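You operate a simulated robot arm through the tools that you are given. There is no shell and no other tool. Be economical: measure what you need, move in short steps, check, and stop when the job is done.

Carry out the task below with a simulated robot arm. There is one attempt and no reset: what you move stays moved.

Task
Open the drawer of the trolley by the gripper, take the medium block from the inside of that drawer and put it on the white sheet, then shut the drawer. Set down upright: medium block.
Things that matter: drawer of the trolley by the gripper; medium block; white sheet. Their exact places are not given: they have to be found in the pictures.

The check looks at the end state, three seconds after you hand in, the way a careful person would. Anything else that was tipped, shoved, dropped, spilled or broken makes it a failure. Flat cloth is picked up by pressing the open fingertips on it (5 to 10 N) and closing them slowly along it; thin cloth reads only 2 to 8 mm in the jaws.

Robot
A 7-joint arm with a two-finger parallel gripper on a trunk, on a base that drives. Base frame: it is fixed to the floor where the robot stands at the start and does not move with it; the origin is under the middle of the robot, x ahead of it, y to its left, z up. Readings come in m, rad, newtons and seconds.
With the tool pointing down near the work surface it reaches from about 0.1 to 0.68 m from the robot's upright axis, wherever it stands. Its first joint turns from -2.897 to 2.897 rad. Places, roughly: drawer of the trolley by the gripper [0.8, -0.1, 0.7]; medium block (4x5x5 cm) [0.8, -0.1, 0.7]; white sheet [4.75, 2, 0.5]. Payload 1.57 kg.
The TCP is the grasp point between the finger pads, 0.03 m short of the fingertips. In the tool frame z runs along the fingers and y along their closing line. Largest opening 0.11 m; finger width 0.024, thickness 0.012; the body of the gripper, 0.048 by 0.112 m, starts 0.078 m behind the TCP.
Orientation is told as [roll, pitch, yaw] about the base's x, y, z axes, in that order, counted from this pose: with the fingers straight down and closing along the base's y, the tool's x points along the base's -x, its y along +y and its z along -z.

Tools
- The arm moves only by the tool apply_moves. Its arguments are lists of equal length, an entry for each row: "travel": the shift along the tool's x, y, z in m, a list of three; "angular": the turn, a rotation vector about the tool's x, y, z in rad, a list of three; "claw": the opening, from 0 (shut) to 1 (fully open). In form: {"travel": [[x, y, z], ...], "angular": [[ax, ay, az], ...], "claw": [claw, ...]}. A call has 1 to 20 rows; each row shifts and turns the commanded pose from where the row before left it, along the tool's axes as they then stand. A row lasts 0.2 s, in which the tool goes at most 0.05 m and 0.15 rad; a call with a longer step from one row to the next is refused whole, and so is a gripper value outside its range. Where a pose cannot be reached the arm comes as near as it can. A force on the tool above 40 N (or 10 N above the force at the start of the call, whichever is more), or a blocked arm, ends the call early, and 0.2 s more pass. Each finger travels about 0.045 m/s and halts on what it meets, pressing with about 34 N; the grip force reading is that of the motor and also rises with nothing between the fingers. The clock runs only during rows and for 0.2 s after the last one: add rows that do not move to give the fingers time. The reply holds the time, the measured pose of the TCP, the force on the tool along the base axes, the opening and the grip force, in the units named above and with some noise, with the torque about the TCP (base axes, N m) and any sound that the robot's microphone picked up.
- Cameras (640 x 400 px; columns grow to the right, rows downward): "scene" is now at [0.0161, 0.1428, 1.4298]; the picture's right is [-0.16, -0.99, 0.00], its down [-0.76, 0.12, -0.63] and it looks along [0.63, -0.10, -0.77] (base axes); focal length 272 px, centre (320, 200). "wrist" rides on the gripper at [0.07, 0.016, -0.141] in the tool frame; the picture's right is [-0.23, 0.97, 0.00], its down [-0.86, -0.20, -0.48] and it looks along [-0.47, -0.11, 0.88] (tool axes); focal length 222 px, centre (320, 200).
- camera(camera): a new picture of that camera. The clock stands still meanwhile.
- raise_lower(by): slides the trunk up (or, below 0, down) by that many m; the arm and the scene camera ride with it, the base frame stays. It gives what a move gives, with no picture.
- base_move(legs): drives the robot by 1 to 6 legs, each [ahead, turn to the left] in m and rad, along the robot's own axes; the way and the turn of a leg run together, so that a leg with both is an arc; at most 1.5 m and 3.142 rad a leg. The arm and the cameras ride along, it lands a little off, and it stops where it bumps. It gives what a move gives.
- head_to(pan, tilt): turns the head with the scene camera to pan (to the left, within 2.705 rad either way) and tilt (down, from -0.506 to 1.204), counted from straight ahead of the robot. It gives what a move gives.
- pixel_to_xyz(camera, pixels): for up to 12 pixels [column, row] of the newest picture of that camera ("zoom" is the newest enlarged one), the place [x, y, z] in the base frame of the surface seen there, good to about 0.002 m. The clock stands still meanwhile.
- inspect(camera, box): a new picture of the part [left, top, right, bottom] of that camera's present view, enlarged. The clock stands still meanwhile.
- job_done(): hands the job in; it is judged then, once.

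Work in short steps. Measure before you move; look again where a grasp or a placing could have gone wrong, and mend it. You have 80 turns and 68 pictures in all, those below and enlarged ones among them. Open the gripper and draw the arm clear of the work before you hand the job in, unless the task says otherwise; then end with one line.

The tools are called as a command line: name --argument value ..., lists and objects as JSON in quotes. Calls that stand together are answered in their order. apply_moves: Moves the arm, as the interface text tells. Its arguments: {"type":"object","properties":{"travel":{"type":"array"},"angular":{"type":"array"},"claw":{"type":"array"}},"required":["travel","angular","claw"]} The other tools are called the same way: raise_lower (by) slides the trunk up or down; base_move (legs) drives the base; head_to (pan, tilt) turns the head that bears the scene camera; camera (camera) takes a picture; pixel_to_xyz (camera, pixels) gives the place of the surface under pixels of a picture; inspect (camera, box) takes an enlarged picture of a part of a camera's view; job_done () hands the job in.

At the start:

```text
time_s: 0.0
tcp_pos: [0.4795, -0.0453, 0.9601]
orientation: [0.001, 0.001, 0.001]
force: [0.7, -0.5, 0.0]
moment: [-0.02, 0.01, 0.0]
opening: 0.1101
finger_force: 0.0
trunk travel left (down, up): [-0.375, 0.215]
robot x, y, heading: [-0.0003, 0.0001, -0.005]
head pan, tilt: [-0.157, 0.885]
```

scene: 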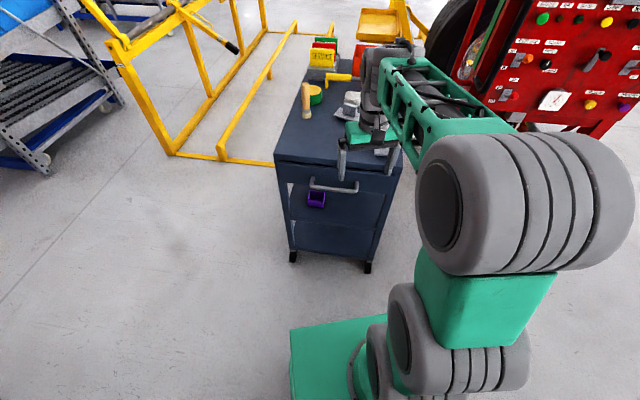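
wrist: 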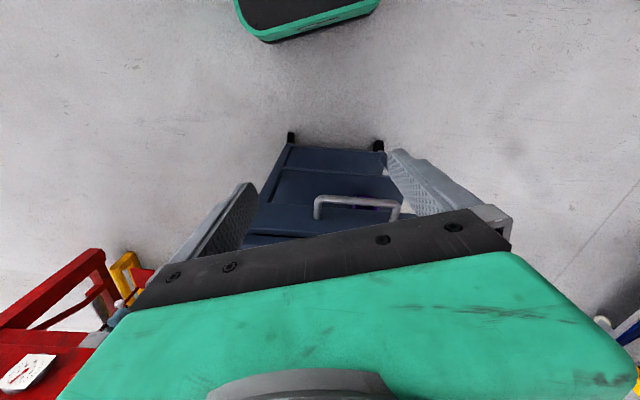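

The trolley handle shows in the scene picture near (333,187). I enlarge that part to measure it.

inspect --camera "scene" --box '[260, 60, 420, 280]'

pixel_to_xyz --camera "scene" --pixels '[[313, 183], [333, 188], [354, 191], [312, 179], [357, 186], [280, 157], [330, 163], [300, 175], [370, 182], [290, 185], [317, 198], [340, 210]]'

```text
1.82 times, centred on (340, 170) of scene
```

zoom: 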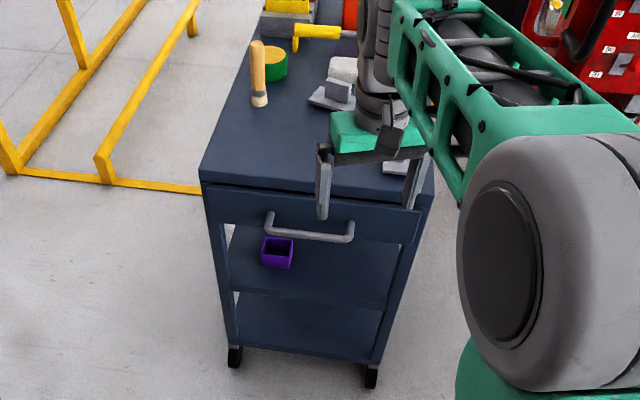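

```text
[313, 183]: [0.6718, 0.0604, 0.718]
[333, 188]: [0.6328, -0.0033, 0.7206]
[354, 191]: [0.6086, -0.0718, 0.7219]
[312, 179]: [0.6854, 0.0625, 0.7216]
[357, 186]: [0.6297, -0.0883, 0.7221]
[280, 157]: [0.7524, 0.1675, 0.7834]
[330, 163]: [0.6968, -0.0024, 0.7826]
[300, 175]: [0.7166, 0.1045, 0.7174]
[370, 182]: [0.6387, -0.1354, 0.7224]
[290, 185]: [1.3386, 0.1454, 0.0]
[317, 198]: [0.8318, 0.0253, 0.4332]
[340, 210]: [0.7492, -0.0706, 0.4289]
```

I measure the handle and the drawer front on the enlarged picture.

pixel_to_xyz --camera "zoom" --pixels '[[268, 216], [268, 230], [290, 234], [310, 236], [330, 238], [350, 238], [350, 224], [209, 200], [417, 232], [230, 215], [385, 237], [230, 195]]'

```text
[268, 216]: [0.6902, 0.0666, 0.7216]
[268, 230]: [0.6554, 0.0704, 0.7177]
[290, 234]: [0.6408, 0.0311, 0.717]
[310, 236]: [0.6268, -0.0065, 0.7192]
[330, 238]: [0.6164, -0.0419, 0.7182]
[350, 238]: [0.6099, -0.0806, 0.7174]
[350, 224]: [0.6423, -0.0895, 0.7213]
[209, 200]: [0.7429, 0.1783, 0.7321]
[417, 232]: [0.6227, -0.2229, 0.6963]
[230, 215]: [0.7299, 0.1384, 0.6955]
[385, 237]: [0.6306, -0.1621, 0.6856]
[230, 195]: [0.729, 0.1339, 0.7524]
```

The handle bar runs from about (0.655,0.070) to (0.610,-0.081) at z≈0.715, and the drawer front is yawed by about 0.29 rad, so it opens along (-0.958,0.287). I move above the bar, yaw by 1.28 rad so the fingers close across it, and half close the fingers.

apply_moves --travel '[[-0.039, 0.01, 0], [-0.039, 0.01, 0], [-0.039, 0.01, 0], [-0.038, 0.009, 0], [0, 0, 0], [0, 0, 0], [0, 0, 0], [0, 0, 0], [0, 0, 0], [0, 0, 0], [0, 0, 0], [0, 0, 0], [0, 0, 0], [0, 0, 0.04], [0, 0, 0.04], [0, 0, 0]]' --angular '[[0, 0, 0], [0, 0, 0], [0, 0, 0], [0, 0, 0], [0, 0, -0.1422], [0, 0, -0.1422], [0, 0, -0.1422], [0, 0, -0.1422], [0, 0, -0.1422], [0, 0, -0.1422], [0, 0, -0.1422], [0, 0, -0.1422], [0, 0, -0.1422], [0, 0, 0], [0, 0, 0], [0, 0, 0]]' --claw '[0.5, 0.5, 0.5, 0.5, 0.5, 0.5, 0.5, 0.5, 0.5, 0.5, 0.5, 0.5, 0.5, 0.5, 0.5, 0.5]'

camera --camera "wrist"

inspect --camera "scene" --box '[260, 60, 420, 280]'

```text
time_s: 3.4
tcp_pos: [0.6359, -0.0044, 0.8796]
orientation: [-0.001, 0.002, 1.281]
force: [0.1, -0.7, 0.2]
moment: [0.0, 0.0, -0.03]
opening: 0.0548
finger_force: 0.1
trunk travel left (down, up): [-0.375, 0.215]
robot x, y, heading: [0.0005, 0.0, 0.004]
head pan, tilt: [-0.157, 0.885]
```

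```text
64 pictures are left
```

wrist: 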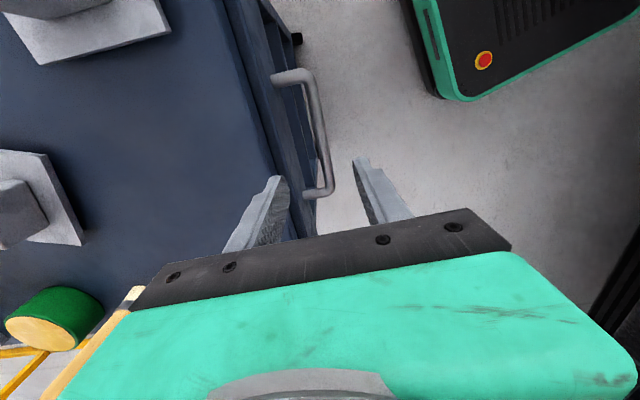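

```text
1.82 times, centred on (340, 170) of scene
```

zoom: 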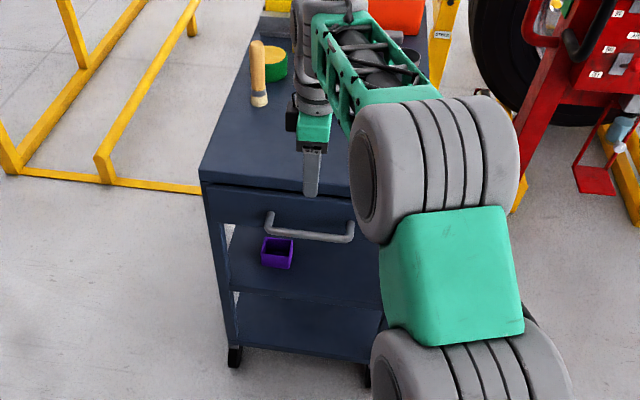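

The bar shows in the wrist picture from (300,80) to (325,185). I measure it again from this closer view.

pixel_to_xyz --camera "wrist" --pixels '[[312, 95], [317, 115], [321, 135], [325, 155], [328, 180], [312, 190], [262, 110], [285, 140], [285, 78], [243, 80], [292, 160]]'

```text
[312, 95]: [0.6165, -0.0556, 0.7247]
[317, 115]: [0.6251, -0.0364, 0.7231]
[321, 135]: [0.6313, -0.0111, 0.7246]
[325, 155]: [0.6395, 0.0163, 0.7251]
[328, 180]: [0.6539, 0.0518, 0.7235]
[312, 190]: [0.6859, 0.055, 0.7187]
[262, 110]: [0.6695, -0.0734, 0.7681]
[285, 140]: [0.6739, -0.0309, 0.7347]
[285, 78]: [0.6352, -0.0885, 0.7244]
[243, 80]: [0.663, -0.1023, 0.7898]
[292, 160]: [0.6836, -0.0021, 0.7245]
```

The bar top is at z≈0.725 and its centre is about 3 mm outward of the TCP. I go down to z≈0.727, which keeps the gripper body above the 0.79 table top, and close.

apply_moves --travel '[[0, 0.003, 0.03], [0, 0, 0.03], [0, 0, 0.03], [0, 0, 0.03], [0, 0, 0.02], [0, 0, 0.012], [0, 0, 0], [0, 0, 0], [0, 0, 0], [0, 0, 0], [0, 0, 0]]' --angular '[[0, 0, 0], [0, 0, 0], [0, 0, 0], [0, 0, 0], [0, 0, 0], [0, 0, 0], [0, 0, 0], [0, 0, 0], [0, 0, 0], [0, 0, 0], [0, 0, 0]]' --claw '[0.5, 0.5, 0.5, 0.5, 0.5, 0.5, 0.5, 0, 0, 0, 0]'

```text
time_s: 5.8
tcp_pos: [0.6313, -0.0063, 0.7281]
orientation: [-0.001, 0.0, 1.279]
force: [-0.9, 1.8, -0.4]
moment: [0.15, -0.03, -0.61]
opening: 0.0166
finger_force: 29.3
trunk travel left (down, up): [-0.375, 0.215]
robot x, y, heading: [0.0013, 0.0036, 0.001]
head pan, tilt: [-0.157, 0.885]
```

The grip holds the bar (opening 0.0166). I pull along tool +y in small rows.

apply_moves --travel '[[0, 0.008, 0], [0, 0.012, 0], [0, 0.015, 0], [0, 0.015, 0], [0, 0.015, 0], [0, 0.015, 0], [0, 0.015, 0], [0, 0.015, 0], [0, 0.015, 0], [0, 0.015, 0]]' --angular '[[0, 0, 0], [0, 0, 0], [0, 0, 0], [0, 0, 0], [0, 0, 0], [0, 0, 0], [0, 0, 0], [0, 0, 0], [0, 0, 0], [0, 0, 0]]' --claw '[0, 0, 0, 0, 0, 0, 0, 0, 0, 0]'

inspect --camera "scene" --box '[260, 60, 420, 280]'

```text
time_s: 8.0
tcp_pos: [0.4989, 0.0362, 0.728]
orientation: [-0.002, -0.001, 1.283]
force: [7.0, 26.3, 8.6]
moment: [0.17, -0.03, -0.76]
opening: 0.0164
finger_force: 31.8
trunk travel left (down, up): [-0.375, 0.215]
robot x, y, heading: [-0.002, -0.0011, 0.005]
head pan, tilt: [-0.157, 0.885]
```

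```text
1.82 times, centred on (340, 170) of scene
```

zoom: 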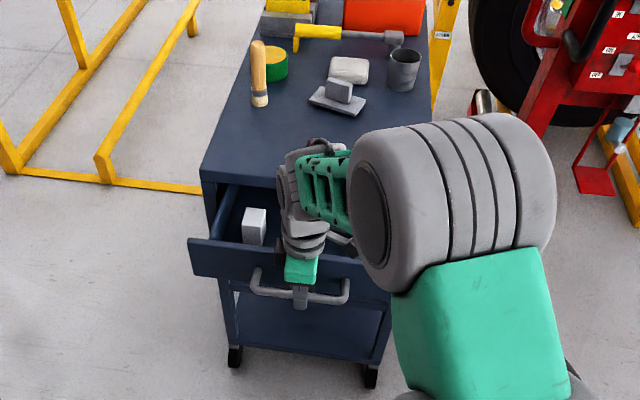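

The drawer is out about 0.14 m and a light block shows at zoom (255,226). There's a sideways load of 26 N, so I correct the direction slightly and pull another 0.08 m.

apply_moves --travel '[[-0.003, 0.0, 0], [-0.0005, 0.012, 0], [-0.0005, 0.015, 0], [-0.0005, 0.015, 0], [-0.0005, 0.015, 0], [-0.0005, 0.015, 0], [-0.0005, 0.013, 0]]' --angular '[[0, 0, 0], [0, 0, 0], [0, 0, 0], [0, 0, 0], [0, 0, 0], [0, 0, 0], [0, 0, 0]]' --claw '[0, 0, 0, 0, 0, 0, 0]'

inspect --camera "scene" --box '[260, 60, 420, 280]'

pixel_to_xyz --camera "zoom" --pixels '[[255, 215], [255, 235], [235, 200], [202, 175]]'

```text
time_s: 9.6
tcp_pos: [0.4154, 0.0629, 0.7285]
orientation: [0.002, 0.001, 1.28]
force: [-5.7, -13.4, 3.8]
moment: [-0.61, 0.27, -0.7]
opening: 0.0162
finger_force: 31.7
trunk travel left (down, up): [-0.375, 0.215]
robot x, y, heading: [-0.0001, 0.0016, -0.003]
head pan, tilt: [-0.157, 0.885]
```

```text
1.82 times, centred on (340, 170) of scene
```

zoom: 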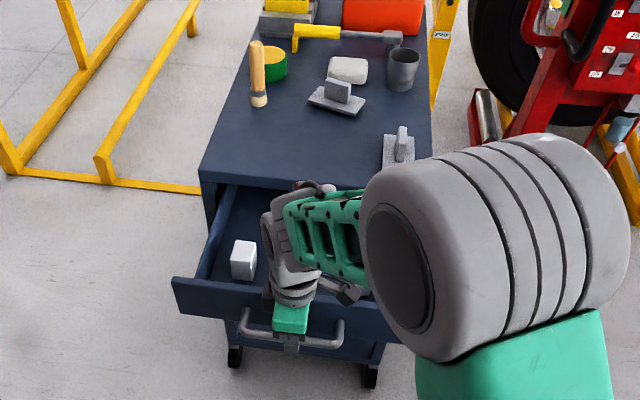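

```text
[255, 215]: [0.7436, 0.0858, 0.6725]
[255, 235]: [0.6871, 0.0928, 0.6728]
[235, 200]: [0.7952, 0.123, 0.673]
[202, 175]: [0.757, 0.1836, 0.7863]
```

The drawer is out about 0.225 m with the block in clear view. I release the bar and rise straight up.

apply_moves --travel '[[0, 0, 0], [0, 0, 0], [0, 0, 0], [0, 0, -0.02], [0, 0, -0.04], [0, 0, -0.04], [0, 0, -0.04], [0, 0, -0.04], [0, 0, -0.04]]' --angular '[[0, 0, 0], [0, 0, 0], [0, 0, 0], [0, 0, 0], [0, 0, 0], [0, 0, 0], [0, 0, 0], [0, 0, 0], [0, 0, 0]]' --claw '[0.4, 0.4, 0.4, 0.4, 0.4, 0.4, 0.5, 0.6, 0.7]'

inspect --camera "scene" --box '[260, 120, 360, 240]'

camera --camera "wrist"

```text
time_s: 11.6
tcp_pos: [0.4204, 0.0638, 0.9508]
orientation: [-0.001, 0.001, 1.282]
force: [-1.0, 0.1, 0.0]
moment: [0.01, 0.0, 0.0]
opening: 0.0768
finger_force: 0.0
trunk travel left (down, up): [-0.375, 0.215]
robot x, y, heading: [-0.0008, 0.0015, -0.004]
head pan, tilt: [-0.157, 0.885]
```

```text
3.33 times, centred on (310, 180) of scene
```

zoom: 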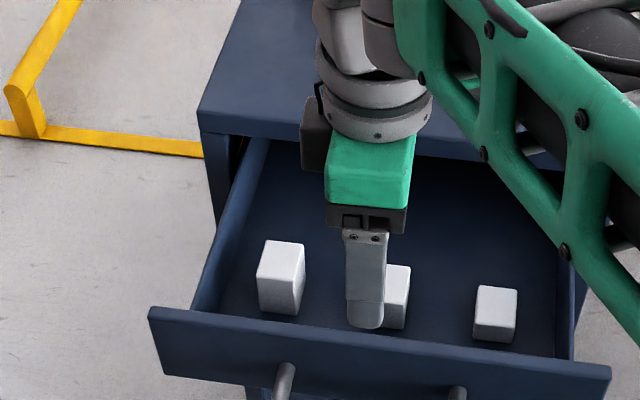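

```text
59 pictures are left
```

wrist: 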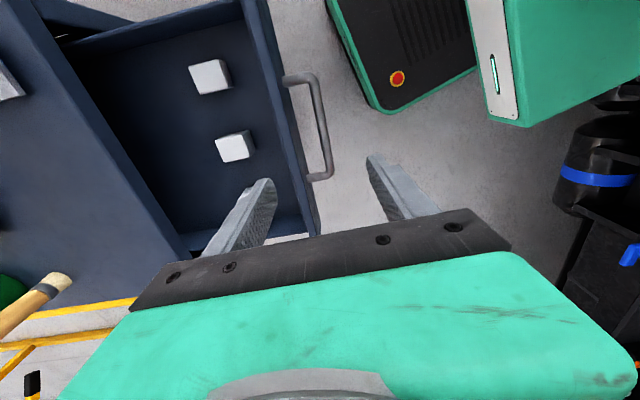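

There are three blocks of similar size, so I need to tell which is the 4x5x5 cm one. I draw the hand back for a clear view.

apply_moves --travel '[[-0.04, 0.02, -0.02], [-0.04, 0.03, -0.02], [-0.04, 0.03, -0.02], [-0.04, 0.02, -0.02], [-0.04, 0.0, 0]]' --angular '[[0, 0, 0], [0, 0, 0], [0, 0, 0], [0, 0, 0], [0, 0, 0]]' --claw '[0.8, 0.8, 0.8, 0.8, 0.8]'

inspect --camera "scene" --box '[275, 150, 375, 220]'

```text
refused: row 2 steps farther than a row can; nothing moved
```

```text
5.71 times, centred on (325, 185) of scene
```

zoom: 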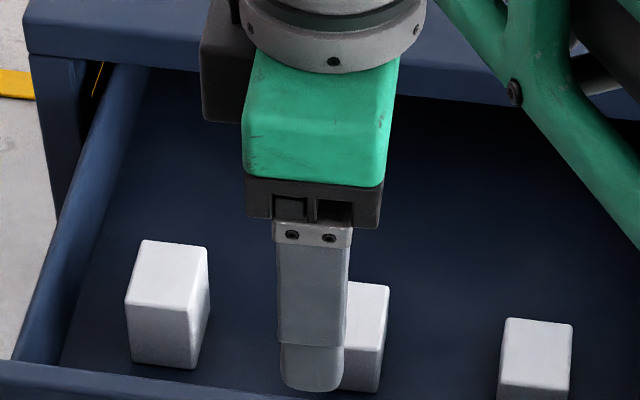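

That row was too long. I retry with smaller rows.

apply_moves --travel '[[-0.035, 0.02, -0.02], [-0.035, 0.02, -0.02], [-0.035, 0.02, -0.02], [-0.035, 0.02, -0.02], [-0.04, 0.0, 0]]' --angular '[[0, 0, 0], [0, 0, 0], [0, 0, 0], [0, 0, 0], [0, 0, 0]]' --claw '[0.8, 0.8, 0.8, 0.8, 0.8]'

inspect --camera "scene" --box '[275, 160, 375, 230]'

```text
time_s: 12.8
tcp_pos: [0.3932, 0.2615, 1.0294]
orientation: [0.001, 0.0, 1.278]
force: [-0.5, -1.2, 0.5]
moment: [0.0, -0.02, -0.02]
opening: 0.0879
finger_force: 0.1
trunk travel left (down, up): [-0.375, 0.215]
robot x, y, heading: [-0.0027, 0.0007, 0.003]
head pan, tilt: [-0.157, 0.885]
```

```text
5.71 times, centred on (325, 195) of scene
```

zoom: 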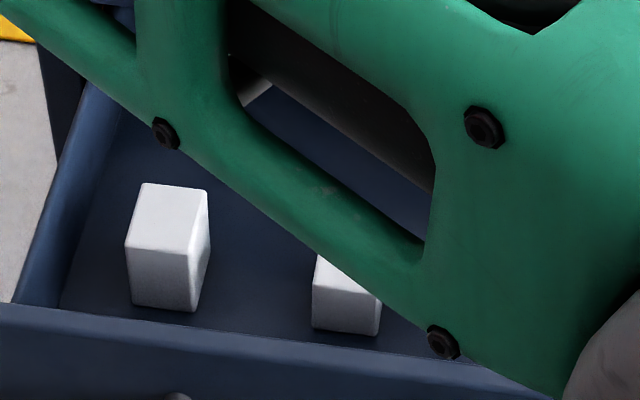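

The left and middle blocks are partly in view here. I measure their top faces and take a wrist picture too.

pixel_to_xyz --camera "zoom" --pixels '[[144, 187], [204, 192], [190, 248], [129, 244], [134, 300], [190, 308], [318, 290], [378, 302], [319, 260], [316, 325], [373, 332], [345, 295]]'

camera --camera "wrist"

```text
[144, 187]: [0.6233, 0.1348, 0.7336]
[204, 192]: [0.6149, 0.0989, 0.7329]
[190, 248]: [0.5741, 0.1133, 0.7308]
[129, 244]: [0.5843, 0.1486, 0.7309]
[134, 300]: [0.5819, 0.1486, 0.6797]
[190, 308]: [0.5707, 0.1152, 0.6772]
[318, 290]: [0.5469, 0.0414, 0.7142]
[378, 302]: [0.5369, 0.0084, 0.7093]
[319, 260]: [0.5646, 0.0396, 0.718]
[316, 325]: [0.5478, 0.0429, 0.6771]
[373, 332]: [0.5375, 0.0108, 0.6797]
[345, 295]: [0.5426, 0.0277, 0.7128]
```

```text
56 pictures are left
```

wrist: 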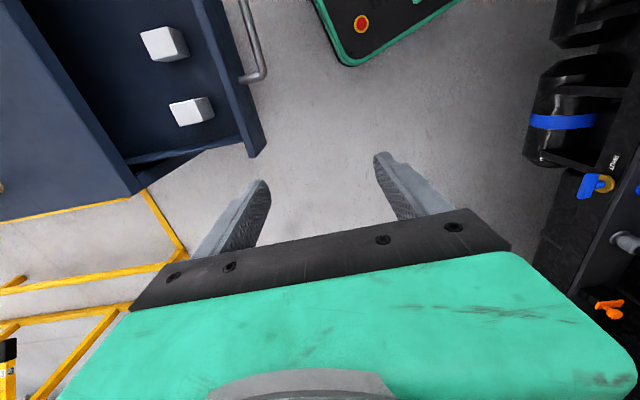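

The left block is 6 cm tall and the middle one about 4.5 cm. I move the hand right to measure the third block and the middle one with the wrist camera.

apply_moves --travel '[[0.045, 0, 0], [0.045, 0, 0], [0.045, 0, 0], [0.045, 0, 0], [0.045, 0, 0], [0.045, 0, 0]]' --angular '[[0, 0, 0], [0, 0, 0], [0, 0, 0], [0, 0, 0], [0, 0, 0], [0, 0, 0]]' --claw '[0.8, 0.8, 0.8, 0.8, 0.8, 0.8]'

inspect --camera "wrist" --box '[100, 0, 340, 220]'

inspect --camera "scene" --box '[275, 160, 375, 230]'

```text
time_s: 14.2
tcp_pos: [0.3153, 0.0008, 1.0281]
orientation: [0.001, 0.0, 1.282]
force: [0.5, 0.0, 0.0]
moment: [-0.03, 0.01, -0.02]
opening: 0.0881
finger_force: 0.1
trunk travel left (down, up): [-0.375, 0.215]
robot x, y, heading: [-0.0017, 0.0023, -0.003]
head pan, tilt: [-0.157, 0.885]
```

```text
1.82 times, centred on (220, 110) of wrist
```

zoom: 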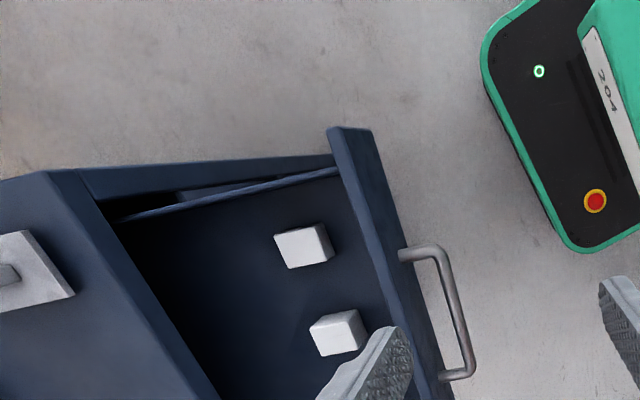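

```text
5.71 times, centred on (325, 195) of scene
```

zoom: 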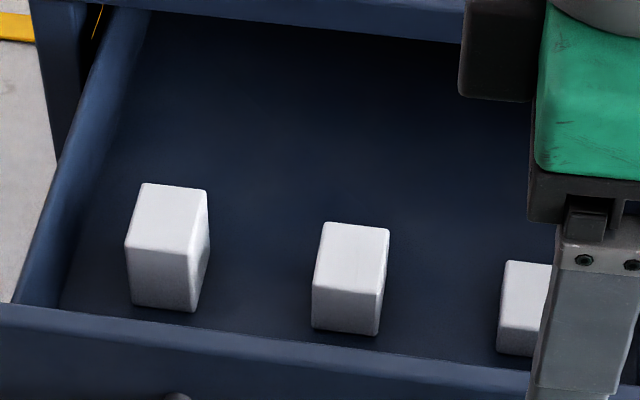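

Now I measure the middle and right blocks' corners in the scene zoom.

pixel_to_xyz --camera "zoom" --pixels '[[328, 226], [386, 231], [376, 290], [316, 285], [374, 334], [510, 265], [503, 320], [501, 350], [545, 300], [144, 187], [204, 192], [129, 241]]'

inspect --camera "wrist" --box '[180, 60, 260, 210]'

```text
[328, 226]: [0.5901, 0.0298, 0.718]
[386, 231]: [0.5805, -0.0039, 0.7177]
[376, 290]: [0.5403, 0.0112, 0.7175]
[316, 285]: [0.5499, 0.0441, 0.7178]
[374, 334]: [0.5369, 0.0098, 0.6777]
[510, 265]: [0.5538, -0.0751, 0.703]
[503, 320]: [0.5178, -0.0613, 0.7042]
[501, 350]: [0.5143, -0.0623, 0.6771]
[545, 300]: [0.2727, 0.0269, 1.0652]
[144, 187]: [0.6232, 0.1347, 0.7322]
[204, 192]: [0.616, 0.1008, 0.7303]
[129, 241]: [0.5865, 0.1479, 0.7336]
```

```text
2.67 times, centred on (220, 135) of wrist
```

zoom: 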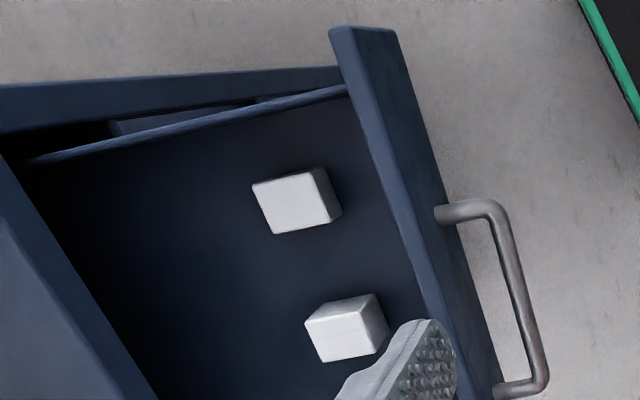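

Heights above the drawer floor (0.673) are 6 cm left, 4.5 cm middle and 3 cm right, so the medium block is the middle one at about (0.565,0.020), yawed 0.31 rad. I move above it with the fingers fully open.

apply_moves --travel '[[-0.015, -0.039, 0], [-0.015, -0.039, 0], [-0.015, -0.039, 0], [-0.015, -0.039, 0], [-0.015, -0.039, 0], [-0.0152, -0.0388, 0], [0, 0, 0.04], [0, 0, 0.04], [0, 0, 0.04], [0, 0, 0.04], [0, 0, 0.02], [0, 0, 0]]' --angular '[[0, 0, 0], [0, 0, 0], [0, 0, 0], [0, 0, 0], [0, 0, 0], [0, 0, 0.02], [0, 0, 0], [0, 0, 0], [0, 0, 0], [0, 0, 0], [0, 0, 0], [0, 0, 0]]' --claw '[0.85, 0.85, 0.85, 0.85, 0.85, 0.85, 0.85, 0.85, 0.85, 0.85, 0.85, 0.85]'

camera --camera "wrist"

```text
time_s: 16.8
tcp_pos: [0.5662, 0.0216, 0.8488]
orientation: [0.002, -0.001, 1.261]
force: [-0.4, -0.6, 0.4]
moment: [-0.02, -0.01, 0.03]
opening: 0.0933
finger_force: 0.1
trunk travel left (down, up): [-0.375, 0.215]
robot x, y, heading: [-0.0015, -0.0003, 0.002]
head pan, tilt: [-0.157, 0.885]
```

```text
52 pictures are left
```

wrist: 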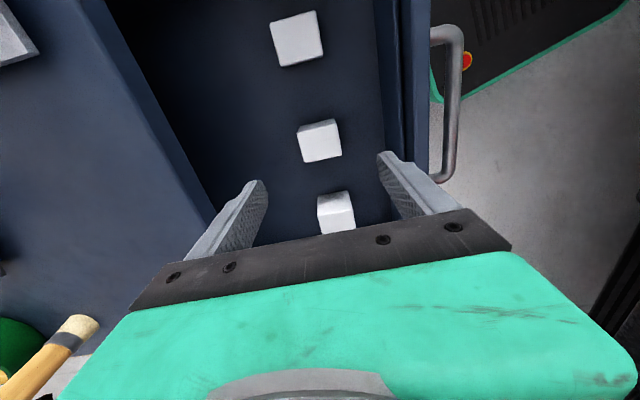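

The middle block shows at (319,140), between the fingers. I check its position from this view.

pixel_to_xyz --camera "wrist" --pixels '[[300, 127], [335, 121], [341, 154], [306, 160], [319, 140], [297, 40], [335, 210], [388, 130]]'

```text
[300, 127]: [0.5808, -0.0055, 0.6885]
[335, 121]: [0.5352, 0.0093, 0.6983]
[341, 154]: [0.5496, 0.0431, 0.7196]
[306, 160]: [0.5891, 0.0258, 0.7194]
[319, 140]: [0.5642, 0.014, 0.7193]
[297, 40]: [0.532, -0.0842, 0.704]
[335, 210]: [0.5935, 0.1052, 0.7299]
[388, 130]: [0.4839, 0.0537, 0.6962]
```

Block centre is confirmed at about (0.565,0.019) with its top at 0.719. I go down to TCP z 0.708, fingertips just above the drawer floor, and close.

apply_moves --travel '[[0.002, 0.001, 0.03], [0, 0, 0.03], [0, 0, 0.03], [0, 0, 0.03], [0, 0, 0.02], [0, 0, 0], [0, 0, 0], [0, 0, 0], [0, 0, 0], [0, 0, 0], [0, 0, 0]]' --angular '[[0, 0, 0], [0, 0, 0], [0, 0, 0], [0, 0, 0], [0, 0, 0], [0, 0, 0], [0, 0, 0], [0, 0, 0], [0, 0, 0], [0, 0, 0], [0, 0, 0]]' --claw '[0.85, 0.85, 0.85, 0.85, 0.85, 0.85, 0.3, 0.3, 0.3, 0.3, 0.3]'

```text
time_s: 19.2
tcp_pos: [0.5645, 0.0184, 0.7075]
orientation: [0.0, 0.001, 1.26]
force: [-1.0, 0.1, 0.5]
moment: [-0.01, -0.02, -0.01]
opening: 0.0496
finger_force: 34.3
trunk travel left (down, up): [-0.375, 0.215]
robot x, y, heading: [-0.0001, 0.001, 0.001]
head pan, tilt: [-0.157, 0.885]
```

The grip is on a 5 cm width with 34 N. I lift 0.25 m and look toward the sheet with the head.

apply_moves --travel '[[0, 0, -0.02], [0, 0, -0.04], [0, 0, -0.04], [0, 0, -0.04], [0, 0, -0.04], [0, 0, -0.04], [0, 0, -0.04]]' --angular '[[0, 0, 0], [0, 0, 0], [0, 0, 0], [0, 0, 0], [0, 0, 0], [0, 0, 0], [0, 0, 0]]' --claw '[0.3, 0.3, 0.3, 0.3, 0.3, 0.3, 0.3]'

head_to --pan 0.4 --tilt 0.35

camera --camera "scene"

camera --camera "wrist"

```text
time_s: 20.8
tcp_pos: [0.5641, 0.0214, 0.9679]
orientation: [0.002, 0.001, 1.26]
force: [-0.1, 0.8, 0.1]
moment: [-0.02, 0.0, 0.02]
opening: 0.033
finger_force: 0.0
trunk travel left (down, up): [-0.375, 0.215]
robot x, y, heading: [-0.0017, 0.0001, -0.0]
head pan, tilt: [-0.157, 0.885]
```

```text
time_s: 21.8
tcp_pos: [0.564, 0.0213, 0.9671]
orientation: [0.001, 0.001, 1.262]
force: [0.6, -1.1, -0.1]
moment: [-0.02, 0.0, 0.01]
opening: 0.0329
finger_force: 0.1
trunk travel left (down, up): [-0.375, 0.215]
robot x, y, heading: [0.0016, 0.0014, 0.001]
head pan, tilt: [0.4, 0.351]
```

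```text
51 pictures are left
```

scene: 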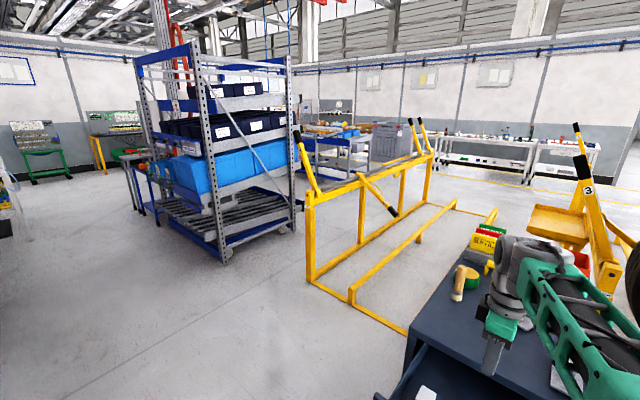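

```text
50 pictures are left
```

wrist: 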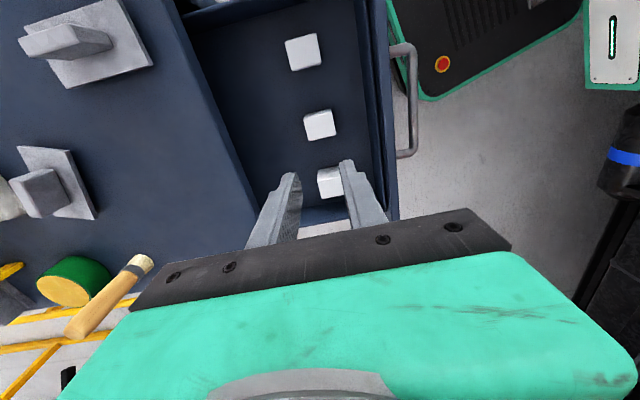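

The opening fell to 0.033 and the block stayed in the drawer at (319,125), so it slipped out. I measure it again before regrasping with claw 0.

inspect --camera "wrist" --box '[270, 20, 390, 210]'

pixel_to_xyz --camera "wrist" --pixels '[[305, 116], [329, 111], [337, 133], [312, 139], [319, 125], [302, 50], [326, 185]]'

```text
2.11 times, centred on (330, 115) of wrist
```

zoom: 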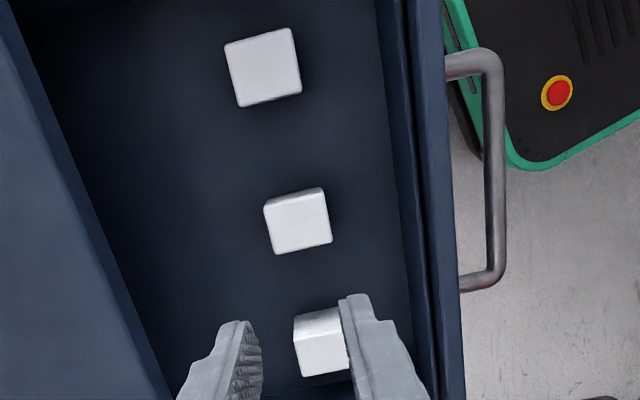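

```text
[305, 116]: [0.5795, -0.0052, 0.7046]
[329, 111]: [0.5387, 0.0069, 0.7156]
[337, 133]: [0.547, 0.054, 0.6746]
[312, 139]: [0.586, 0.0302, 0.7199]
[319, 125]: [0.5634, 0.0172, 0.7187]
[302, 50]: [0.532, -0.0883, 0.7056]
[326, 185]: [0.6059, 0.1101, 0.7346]
```

The block is unmoved and upright. I go down again, close fully commanded to 0, then lift gently by 3 cm and check the opening.

apply_moves --travel '[[0.001, 0, 0.035], [0, 0, 0.035], [0, 0, 0.035], [0, 0, 0.035], [0, 0, 0.035], [0, 0, 0.035], [0, 0, 0.035], [0, 0, 0.014], [0, 0, 0], [0, 0, 0], [0, 0, 0], [0, 0, 0], [0, 0, 0], [0, 0, 0], [0, 0, 0]]' --angular '[[0, 0, 0], [0, 0, 0], [0, 0, 0], [0, 0, 0], [0, 0, 0], [0, 0, 0], [0, 0, 0], [0, 0, 0], [0, 0, 0], [0, 0, 0], [0, 0, 0], [0, 0, 0], [0, 0, 0], [0, 0, 0], [0, 0, 0]]' --claw '[0.85, 0.85, 0.85, 0.85, 0.85, 0.85, 0.85, 0.85, 0.85, 0, 0, 0, 0, 0, 0]'

apply_moves --travel '[[0, 0, -0.003], [0, 0, -0.005], [0, 0, -0.007], [0, 0, -0.007], [0, 0, -0.007]]' --angular '[[0, 0, 0], [0, 0, 0], [0, 0, 0], [0, 0, 0], [0, 0, 0]]' --claw '[0, 0, 0, 0, 0]'

camera --camera "wrist"

```text
time_s: 25.0
tcp_pos: [0.5628, 0.0191, 0.7109]
orientation: [0.0, 0.001, 1.261]
force: [0.2, -1.6, 0.1]
moment: [-0.01, -0.06, 0.0]
opening: 0.0498
finger_force: 34.6
trunk travel left (down, up): [-0.375, 0.215]
robot x, y, heading: [-0.0017, -0.0025, -0.001]
head pan, tilt: [0.4, 0.351]
```

```text
time_s: 26.2
tcp_pos: [0.5637, 0.0178, 0.738]
orientation: [0.0, 0.002, 1.26]
force: [-0.2, 0.4, -1.0]
moment: [0.0, 0.02, 0.0]
opening: 0.0498
finger_force: 34.0
trunk travel left (down, up): [-0.375, 0.215]
robot x, y, heading: [-0.0002, 0.002, -0.0]
head pan, tilt: [0.4, 0.351]
```

```text
48 pictures are left
```

wrist: 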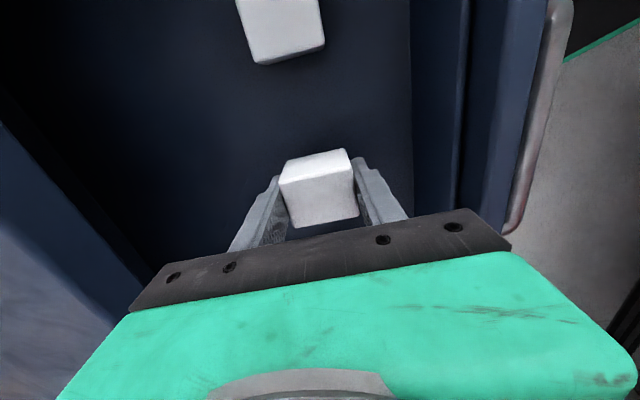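

The block is held and lifted. I carry on slowly, up to about z 0.98.

apply_moves --travel '[[0, 0, -0.01], [0, 0, -0.015], [0, 0, -0.015], [0, 0, -0.015], [0, 0, -0.015], [0, 0, -0.015], [0, 0, -0.015], [0, 0, -0.015], [0, 0, -0.015], [0, 0, -0.015], [0, 0, -0.015], [0, 0, -0.015], [0, 0, -0.01], [0, 0, -0.005]]' --angular '[[0, 0, 0], [0, 0, 0], [0, 0, 0], [0, 0, 0], [0, 0, 0], [0, 0, 0], [0, 0, 0], [0, 0, 0], [0, 0, 0], [0, 0, 0], [0, 0, 0], [0, 0, 0], [0, 0, 0], [0, 0, 0]]' --claw '[0, 0, 0, 0, 0, 0, 0, 0, 0, 0, 0, 0, 0, 0]'

camera --camera "wrist"

inspect --camera "scene" --box '[280, 90, 480, 210]'

```text
time_s: 29.2
tcp_pos: [0.5643, 0.019, 0.9287]
orientation: [-0.001, -0.001, 1.261]
force: [0.2, 0.7, -1.7]
moment: [0.02, -0.02, 0.01]
opening: 0.0495
finger_force: 34.1
trunk travel left (down, up): [-0.375, 0.215]
robot x, y, heading: [-0.0012, 0.0024, -0.001]
head pan, tilt: [0.4, 0.351]
```

```text
47 pictures are left
```

wrist: 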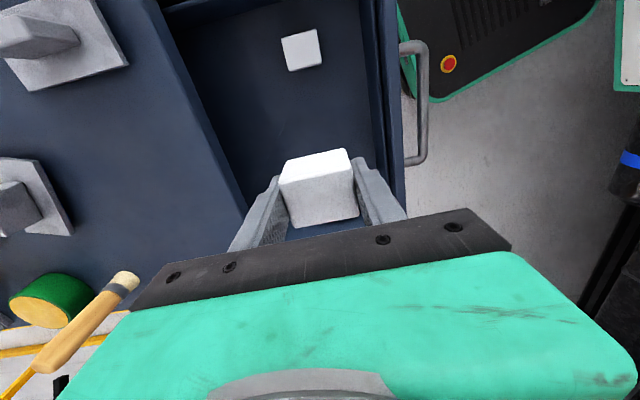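

```text
3.20 times, centred on (380, 150) of scene
```

zoom: 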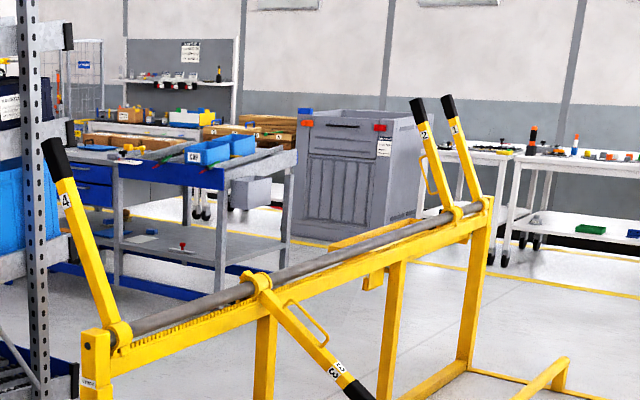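

Block still held. A blue-and-grey cart lies in the sheet's direction, so I measure its parts.

pixel_to_xyz --camera "zoom" --pixels '[[145, 238], [182, 250], [220, 175], [120, 165], [295, 155], [200, 240], [105, 220], [340, 130], [100, 345], [460, 210], [240, 340], [290, 210]]'

inspect --camera "scene" --box '[290, 110, 390, 190]'

```text
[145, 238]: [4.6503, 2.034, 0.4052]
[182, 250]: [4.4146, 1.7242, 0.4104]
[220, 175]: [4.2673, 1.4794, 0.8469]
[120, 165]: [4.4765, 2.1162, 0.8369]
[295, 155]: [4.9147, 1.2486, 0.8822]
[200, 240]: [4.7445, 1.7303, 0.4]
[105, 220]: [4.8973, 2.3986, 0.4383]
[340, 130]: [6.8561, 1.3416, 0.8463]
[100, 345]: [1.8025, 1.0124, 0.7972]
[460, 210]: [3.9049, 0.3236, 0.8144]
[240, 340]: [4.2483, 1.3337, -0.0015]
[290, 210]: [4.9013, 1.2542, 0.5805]
```

```text
5.00 times, centred on (340, 150) of scene
```

zoom: 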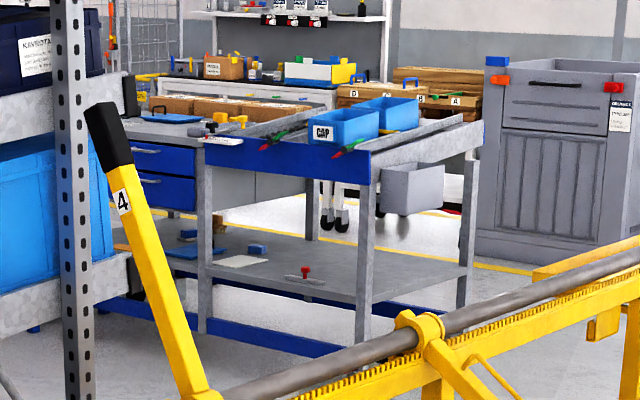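

The white sheet lies on the cart's lower shelf (z≈0.40), under a top at 0.84. A top-down grasp won't fit there, so I plan to set the block on the trolley top near its edge, shut the drawer, regrasp the block with a near-horizontal tool, then drive. First I measure the base front and the free table area.

pixel_to_xyz --camera "wrist" --pixels '[[403, 95], [432, 102], [470, 88], [530, 60], [150, 260], [130, 140], [200, 165], [60, 230], [100, 70], [185, 220], [238, 195], [120, 275]]'

head_to --pan -0.157 --tilt 0.885

camera --camera "scene"

```text
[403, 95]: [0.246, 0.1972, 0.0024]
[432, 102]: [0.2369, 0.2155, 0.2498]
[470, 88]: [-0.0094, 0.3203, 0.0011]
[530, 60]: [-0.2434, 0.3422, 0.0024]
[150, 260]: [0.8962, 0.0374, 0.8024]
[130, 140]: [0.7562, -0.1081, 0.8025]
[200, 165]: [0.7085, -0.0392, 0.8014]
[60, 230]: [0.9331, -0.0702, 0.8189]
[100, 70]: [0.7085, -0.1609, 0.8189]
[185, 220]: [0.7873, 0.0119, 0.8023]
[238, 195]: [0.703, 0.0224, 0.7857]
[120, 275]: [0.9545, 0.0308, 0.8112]
```

```text
time_s: 30.1
tcp_pos: [0.564, 0.0184, 0.9274]
orientation: [0.001, 0.0, 1.26]
force: [0.0, 0.1, -1.9]
moment: [0.03, -0.05, 0.01]
opening: 0.0499
finger_force: 33.9
trunk travel left (down, up): [-0.375, 0.215]
robot x, y, heading: [-0.0002, -0.0018, -0.003]
head pan, tilt: [-0.157, 0.885]
```

```text
44 pictures are left
```

scene: 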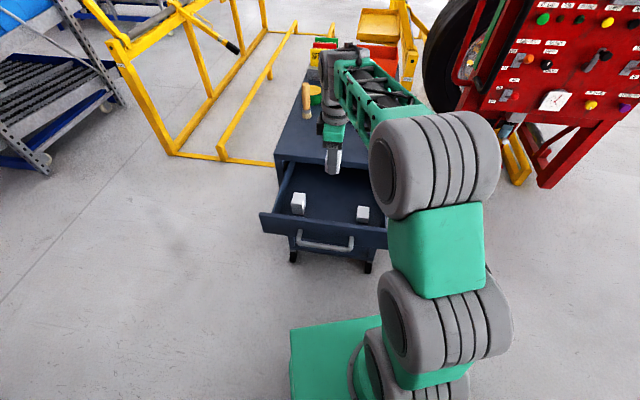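

The table top is at z 0.802 and its near strip is clear. I drive 0.08 m forward to bring that strip into comfortable reach.

base_move --legs '[[0.08, 0]]'

```text
time_s: 31.2
tcp_pos: [0.6452, 0.0171, 0.9288]
orientation: [0.0, 0.001, 1.258]
force: [-0.8, 0.4, -1.6]
moment: [0.0, 0.0, 0.02]
opening: 0.0494
finger_force: 33.8
trunk travel left (down, up): [-0.375, 0.215]
robot x, y, heading: [0.0792, -0.0003, -0.0]
head pan, tilt: [-0.157, 0.885]
```

Now at (0.645,0.017). I move 0.096 m along -tool y onto the table strip and lower to just above contact.

apply_moves --travel '[[-0.0013, -0.016, 0], [-0.0013, -0.016, 0], [-0.0013, -0.016, 0], [-0.0013, -0.016, 0], [-0.0013, -0.016, 0], [-0.0013, -0.016, 0], [0, 0, 0.015], [0, 0, 0.015], [0, 0, 0.015], [0, 0, 0.015], [0, 0, 0.012], [0, 0, 0.01], [0, 0, 0.003], [0, 0, 0]]' --angular '[[0, 0, 0], [0, 0, 0], [0, 0, 0], [0, 0, 0], [0, 0, 0], [0, 0, 0], [0, 0, 0], [0, 0, 0], [0, 0, 0], [0, 0, 0], [0, 0, 0], [0, 0, 0], [0, 0, 0], [0, 0, 0]]' --claw '[0, 0, 0, 0, 0, 0, 0, 0, 0, 0, 0, 0, 0, 0]'

camera --camera "wrist"

```text
time_s: 34.2
tcp_pos: [0.7384, -0.0052, 0.8407]
orientation: [0.0, -0.001, 1.257]
force: [0.0, -1.1, -2.3]
moment: [0.01, -0.01, -0.01]
opening: 0.0494
finger_force: 34.1
trunk travel left (down, up): [-0.375, 0.215]
robot x, y, heading: [0.0803, -0.0015, 0.005]
head pan, tilt: [-0.157, 0.885]
```

```text
43 pictures are left
```

wrist: 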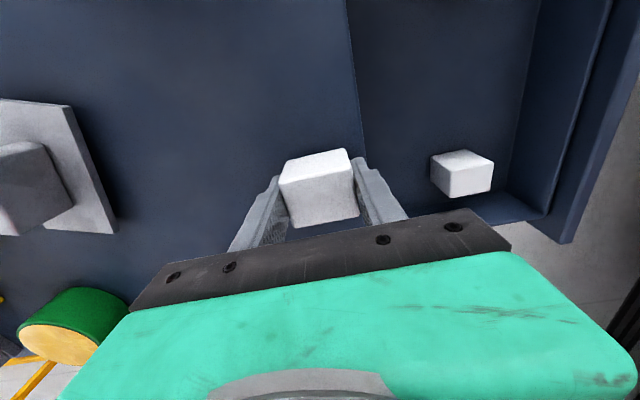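

I check the table edge and surface beside the block before letting go.

pixel_to_xyz --camera "wrist" --pixels '[[350, 70], [345, 110], [357, 130], [330, 120], [280, 130], [315, 175], [462, 160]]'

```text
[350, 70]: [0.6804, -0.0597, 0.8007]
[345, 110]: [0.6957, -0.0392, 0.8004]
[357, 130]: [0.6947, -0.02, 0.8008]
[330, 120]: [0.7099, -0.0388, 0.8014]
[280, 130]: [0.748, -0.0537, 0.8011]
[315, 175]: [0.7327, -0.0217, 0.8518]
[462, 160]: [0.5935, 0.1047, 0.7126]
```

The block is 1.2 cm inside the edge. I lower in millimetre steps to find contact.

apply_moves --travel '[[0, 0, 0.001], [0, 0, 0.001], [0, 0, 0]]' --angular '[[0, 0, 0], [0, 0, 0], [0, 0, 0]]' --claw '[0, 0, 0]'

```text
time_s: 35.0
tcp_pos: [0.7381, -0.0054, 0.8397]
orientation: [-0.001, -0.001, 1.258]
force: [-0.1, 0.2, -1.8]
moment: [0.02, -0.02, 0.0]
opening: 0.0498
finger_force: 34.2
trunk travel left (down, up): [-0.375, 0.215]
robot x, y, heading: [0.0801, 0.0005, 0.006]
head pan, tilt: [-0.157, 0.885]
```

No contact yet, so I go further in 1 mm rows.

apply_moves --travel '[[0, 0, 0.001], [0, 0, 0.001], [0, 0, 0.001], [0, 0, 0]]' --angular '[[0, 0, 0], [0, 0, 0], [0, 0, 0], [0, 0, 0]]' --claw '[0, 0, 0, 0]'

```text
time_s: 36.0
tcp_pos: [0.7378, -0.0044, 0.8374]
orientation: [0.001, 0.001, 1.259]
force: [0.1, 0.0, -0.1]
moment: [0.0, -0.02, 0.0]
opening: 0.05
finger_force: 34.2
trunk travel left (down, up): [-0.375, 0.215]
robot x, y, heading: [0.0798, -0.0043, 0.003]
head pan, tilt: [-0.157, 0.885]
```

The load dropped from -1.8 N to about 0, so the block is resting on the table. I open and rise.

apply_moves --travel '[[0, 0, 0], [0, 0, 0], [0, 0, 0], [0, 0, -0.02], [0, 0, -0.03], [0, 0, -0.04], [0, 0, -0.04], [0, 0.04, -0.02], [0, 0.04, 0], [0, 0.04, 0]]' --angular '[[0, 0, 0], [0, 0, 0], [0, 0, 0], [0, 0, 0], [0, 0, 0], [0, 0, 0], [0, 0, 0], [0, 0, 0], [0, 0, 0], [0, 0, 0]]' --claw '[0.6, 0.7, 0.7, 0.7, 0.7, 0.7, 0.7, 0.7, 0.7, 0.7]'

camera --camera "wrist"

```text
time_s: 38.2
tcp_pos: [0.623, 0.0313, 0.9867]
orientation: [0.0, 0.0, 1.257]
force: [0.2, 0.3, -0.6]
moment: [0.0, 0.02, 0.02]
opening: 0.0772
finger_force: 0.1
trunk travel left (down, up): [-0.375, 0.215]
robot x, y, heading: [0.0811, -0.0013, -0.001]
head pan, tilt: [-0.157, 0.885]
```

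```text
42 pictures are left
```

wrist: 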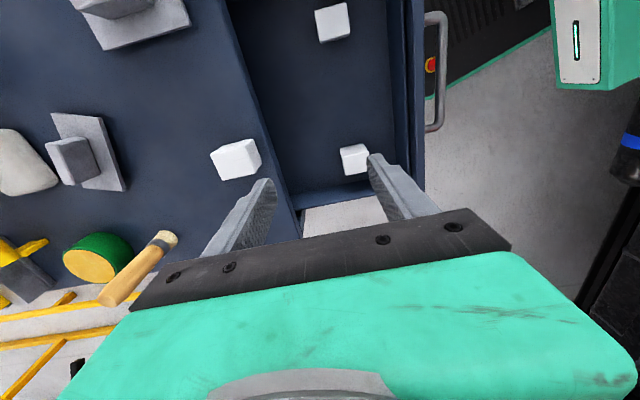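

The block stands upright on the table at (235,158). Next I shut the drawer: I move the hand in front of the handle, turn it so the fingers close along the front, and shut the fingers to push the bar.

apply_moves --travel '[[0.005, 0.044, 0], [0.005, 0.044, 0], [0.005, 0.044, 0], [0.005, 0.044, 0], [0.005, 0.044, 0], [0.005, 0.0435, 0], [0, 0, 0], [0, 0, 0], [0, 0, 0], [0, 0, 0], [0, 0, 0], [0, 0, 0], [0, 0, 0], [0, 0, 0], [0, 0, 0], [0, 0, 0], [0, 0, 0], [0, 0, 0]]' --angular '[[0, 0, 0], [0, 0, 0], [0, 0, 0], [0, 0, 0], [0, 0, 0], [0, 0, 0], [0, 0, 0.1428], [0, 0, 0.1428], [0, 0, 0.1428], [0, 0, 0.1428], [0, 0, 0.1428], [0, 0, 0.1428], [0, 0, 0.1428], [0, 0, 0.1428], [0, 0, 0.1428], [0, 0, 0.1428], [0, 0, 0.1428], [0, 0, 0]]' --claw '[0.5, 0.4, 0.3, 0.2, 0.1, 0, 0, 0, 0, 0, 0, 0, 0, 0, 0, 0, 0, 0]'

camera --camera "wrist"

inspect --camera "scene" --box '[240, 80, 440, 300]'

```text
time_s: 42.0
tcp_pos: [0.363, 0.0835, 0.9819]
orientation: [-0.015, 0.018, -0.316]
force: [-0.1, 0.2, 0.4]
moment: [0.01, -0.05, 0.06]
opening: 0.0
finger_force: 21.1
trunk travel left (down, up): [-0.375, 0.215]
robot x, y, heading: [0.0804, 0.0026, -0.002]
head pan, tilt: [-0.157, 0.885]
```

```text
41 pictures are left
```

wrist: 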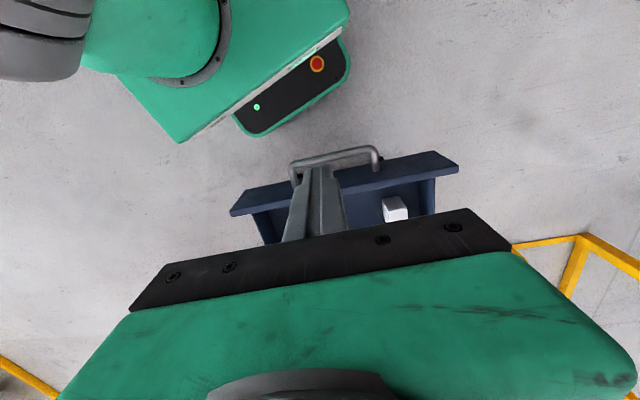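

```text
1.82 times, centred on (340, 190) of scene
```

zoom: 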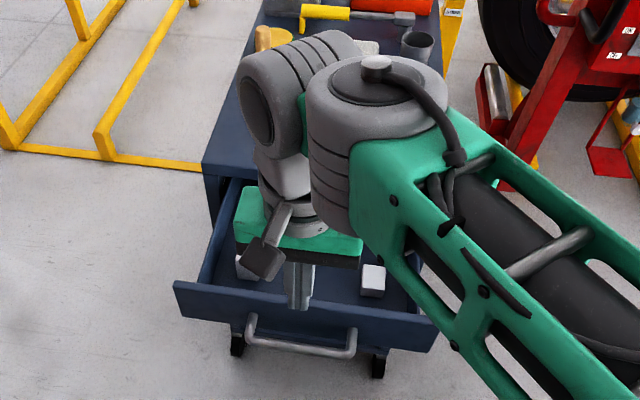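

I measure the bar from the wrist view before descending in front of it.

pixel_to_xyz --camera "wrist" --pixels '[[297, 164], [320, 157], [345, 152], [368, 150], [250, 195], [430, 168]]'

apply_moves --travel '[[0, 0, 0.03], [0, 0, 0.03], [0, 0, 0]]' --angular '[[0, 0, 0], [0, 0, 0], [0, 0, 0]]' --claw '[0, 0, 0]'

```text
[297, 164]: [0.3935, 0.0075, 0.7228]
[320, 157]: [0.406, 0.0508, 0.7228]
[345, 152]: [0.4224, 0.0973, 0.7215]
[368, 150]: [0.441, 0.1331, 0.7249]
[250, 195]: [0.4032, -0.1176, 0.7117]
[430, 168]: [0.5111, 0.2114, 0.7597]
```

```text
time_s: 42.8
tcp_pos: [0.3646, 0.0859, 0.9289]
orientation: [0.003, -0.003, -0.313]
force: [0.5, -0.2, 0.1]
moment: [0.04, -0.01, -0.03]
opening: 0.0
finger_force: 21.7
trunk travel left (down, up): [-0.375, 0.215]
robot x, y, heading: [0.0801, -0.0006, -0.003]
head pan, tilt: [-0.157, 0.885]
```

The bar is about 3 cm ahead of the fist and centred. I lower to z≈0.715 and start pushing along -tool x.

apply_moves --travel '[[0, 0, 0.036], [0, 0, 0.036], [0, 0, 0.036], [0, 0, 0.036], [0, 0, 0.036], [0, 0, 0.034], [0, 0, 0], [-0.015, 0, 0], [-0.015, 0, 0], [-0.015, 0, 0], [-0.015, 0, 0], [-0.015, 0, 0], [-0.015, 0, 0], [-0.015, 0, 0], [-0.015, 0, 0]]' --angular '[[0, 0, 0], [0, 0, 0], [0, 0, 0], [0, 0, 0], [0, 0, 0], [0, 0, 0], [0, 0, 0], [0, 0, 0], [0, 0, 0], [0, 0, 0], [0, 0, 0], [0, 0, 0], [0, 0, 0], [0, 0, 0], [0, 0, 0]]' --claw '[0, 0, 0, 0, 0, 0, 0, 0, 0, 0, 0, 0, 0, 0, 0]'

inspect --camera "scene" --box '[240, 80, 440, 300]'

```text
time_s: 46.0
tcp_pos: [0.4808, 0.0456, 0.7156]
orientation: [0.001, 0.001, -0.313]
force: [0.4, -0.1, -0.8]
moment: [-0.02, -0.02, -0.01]
opening: 0.0
finger_force: 21.3
trunk travel left (down, up): [-0.375, 0.215]
robot x, y, heading: [0.0824, 0.0001, 0.001]
head pan, tilt: [-0.157, 0.885]
```

```text
1.82 times, centred on (340, 190) of scene
```

zoom: 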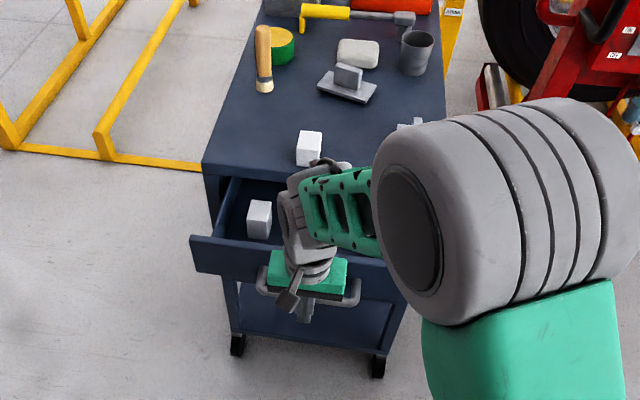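

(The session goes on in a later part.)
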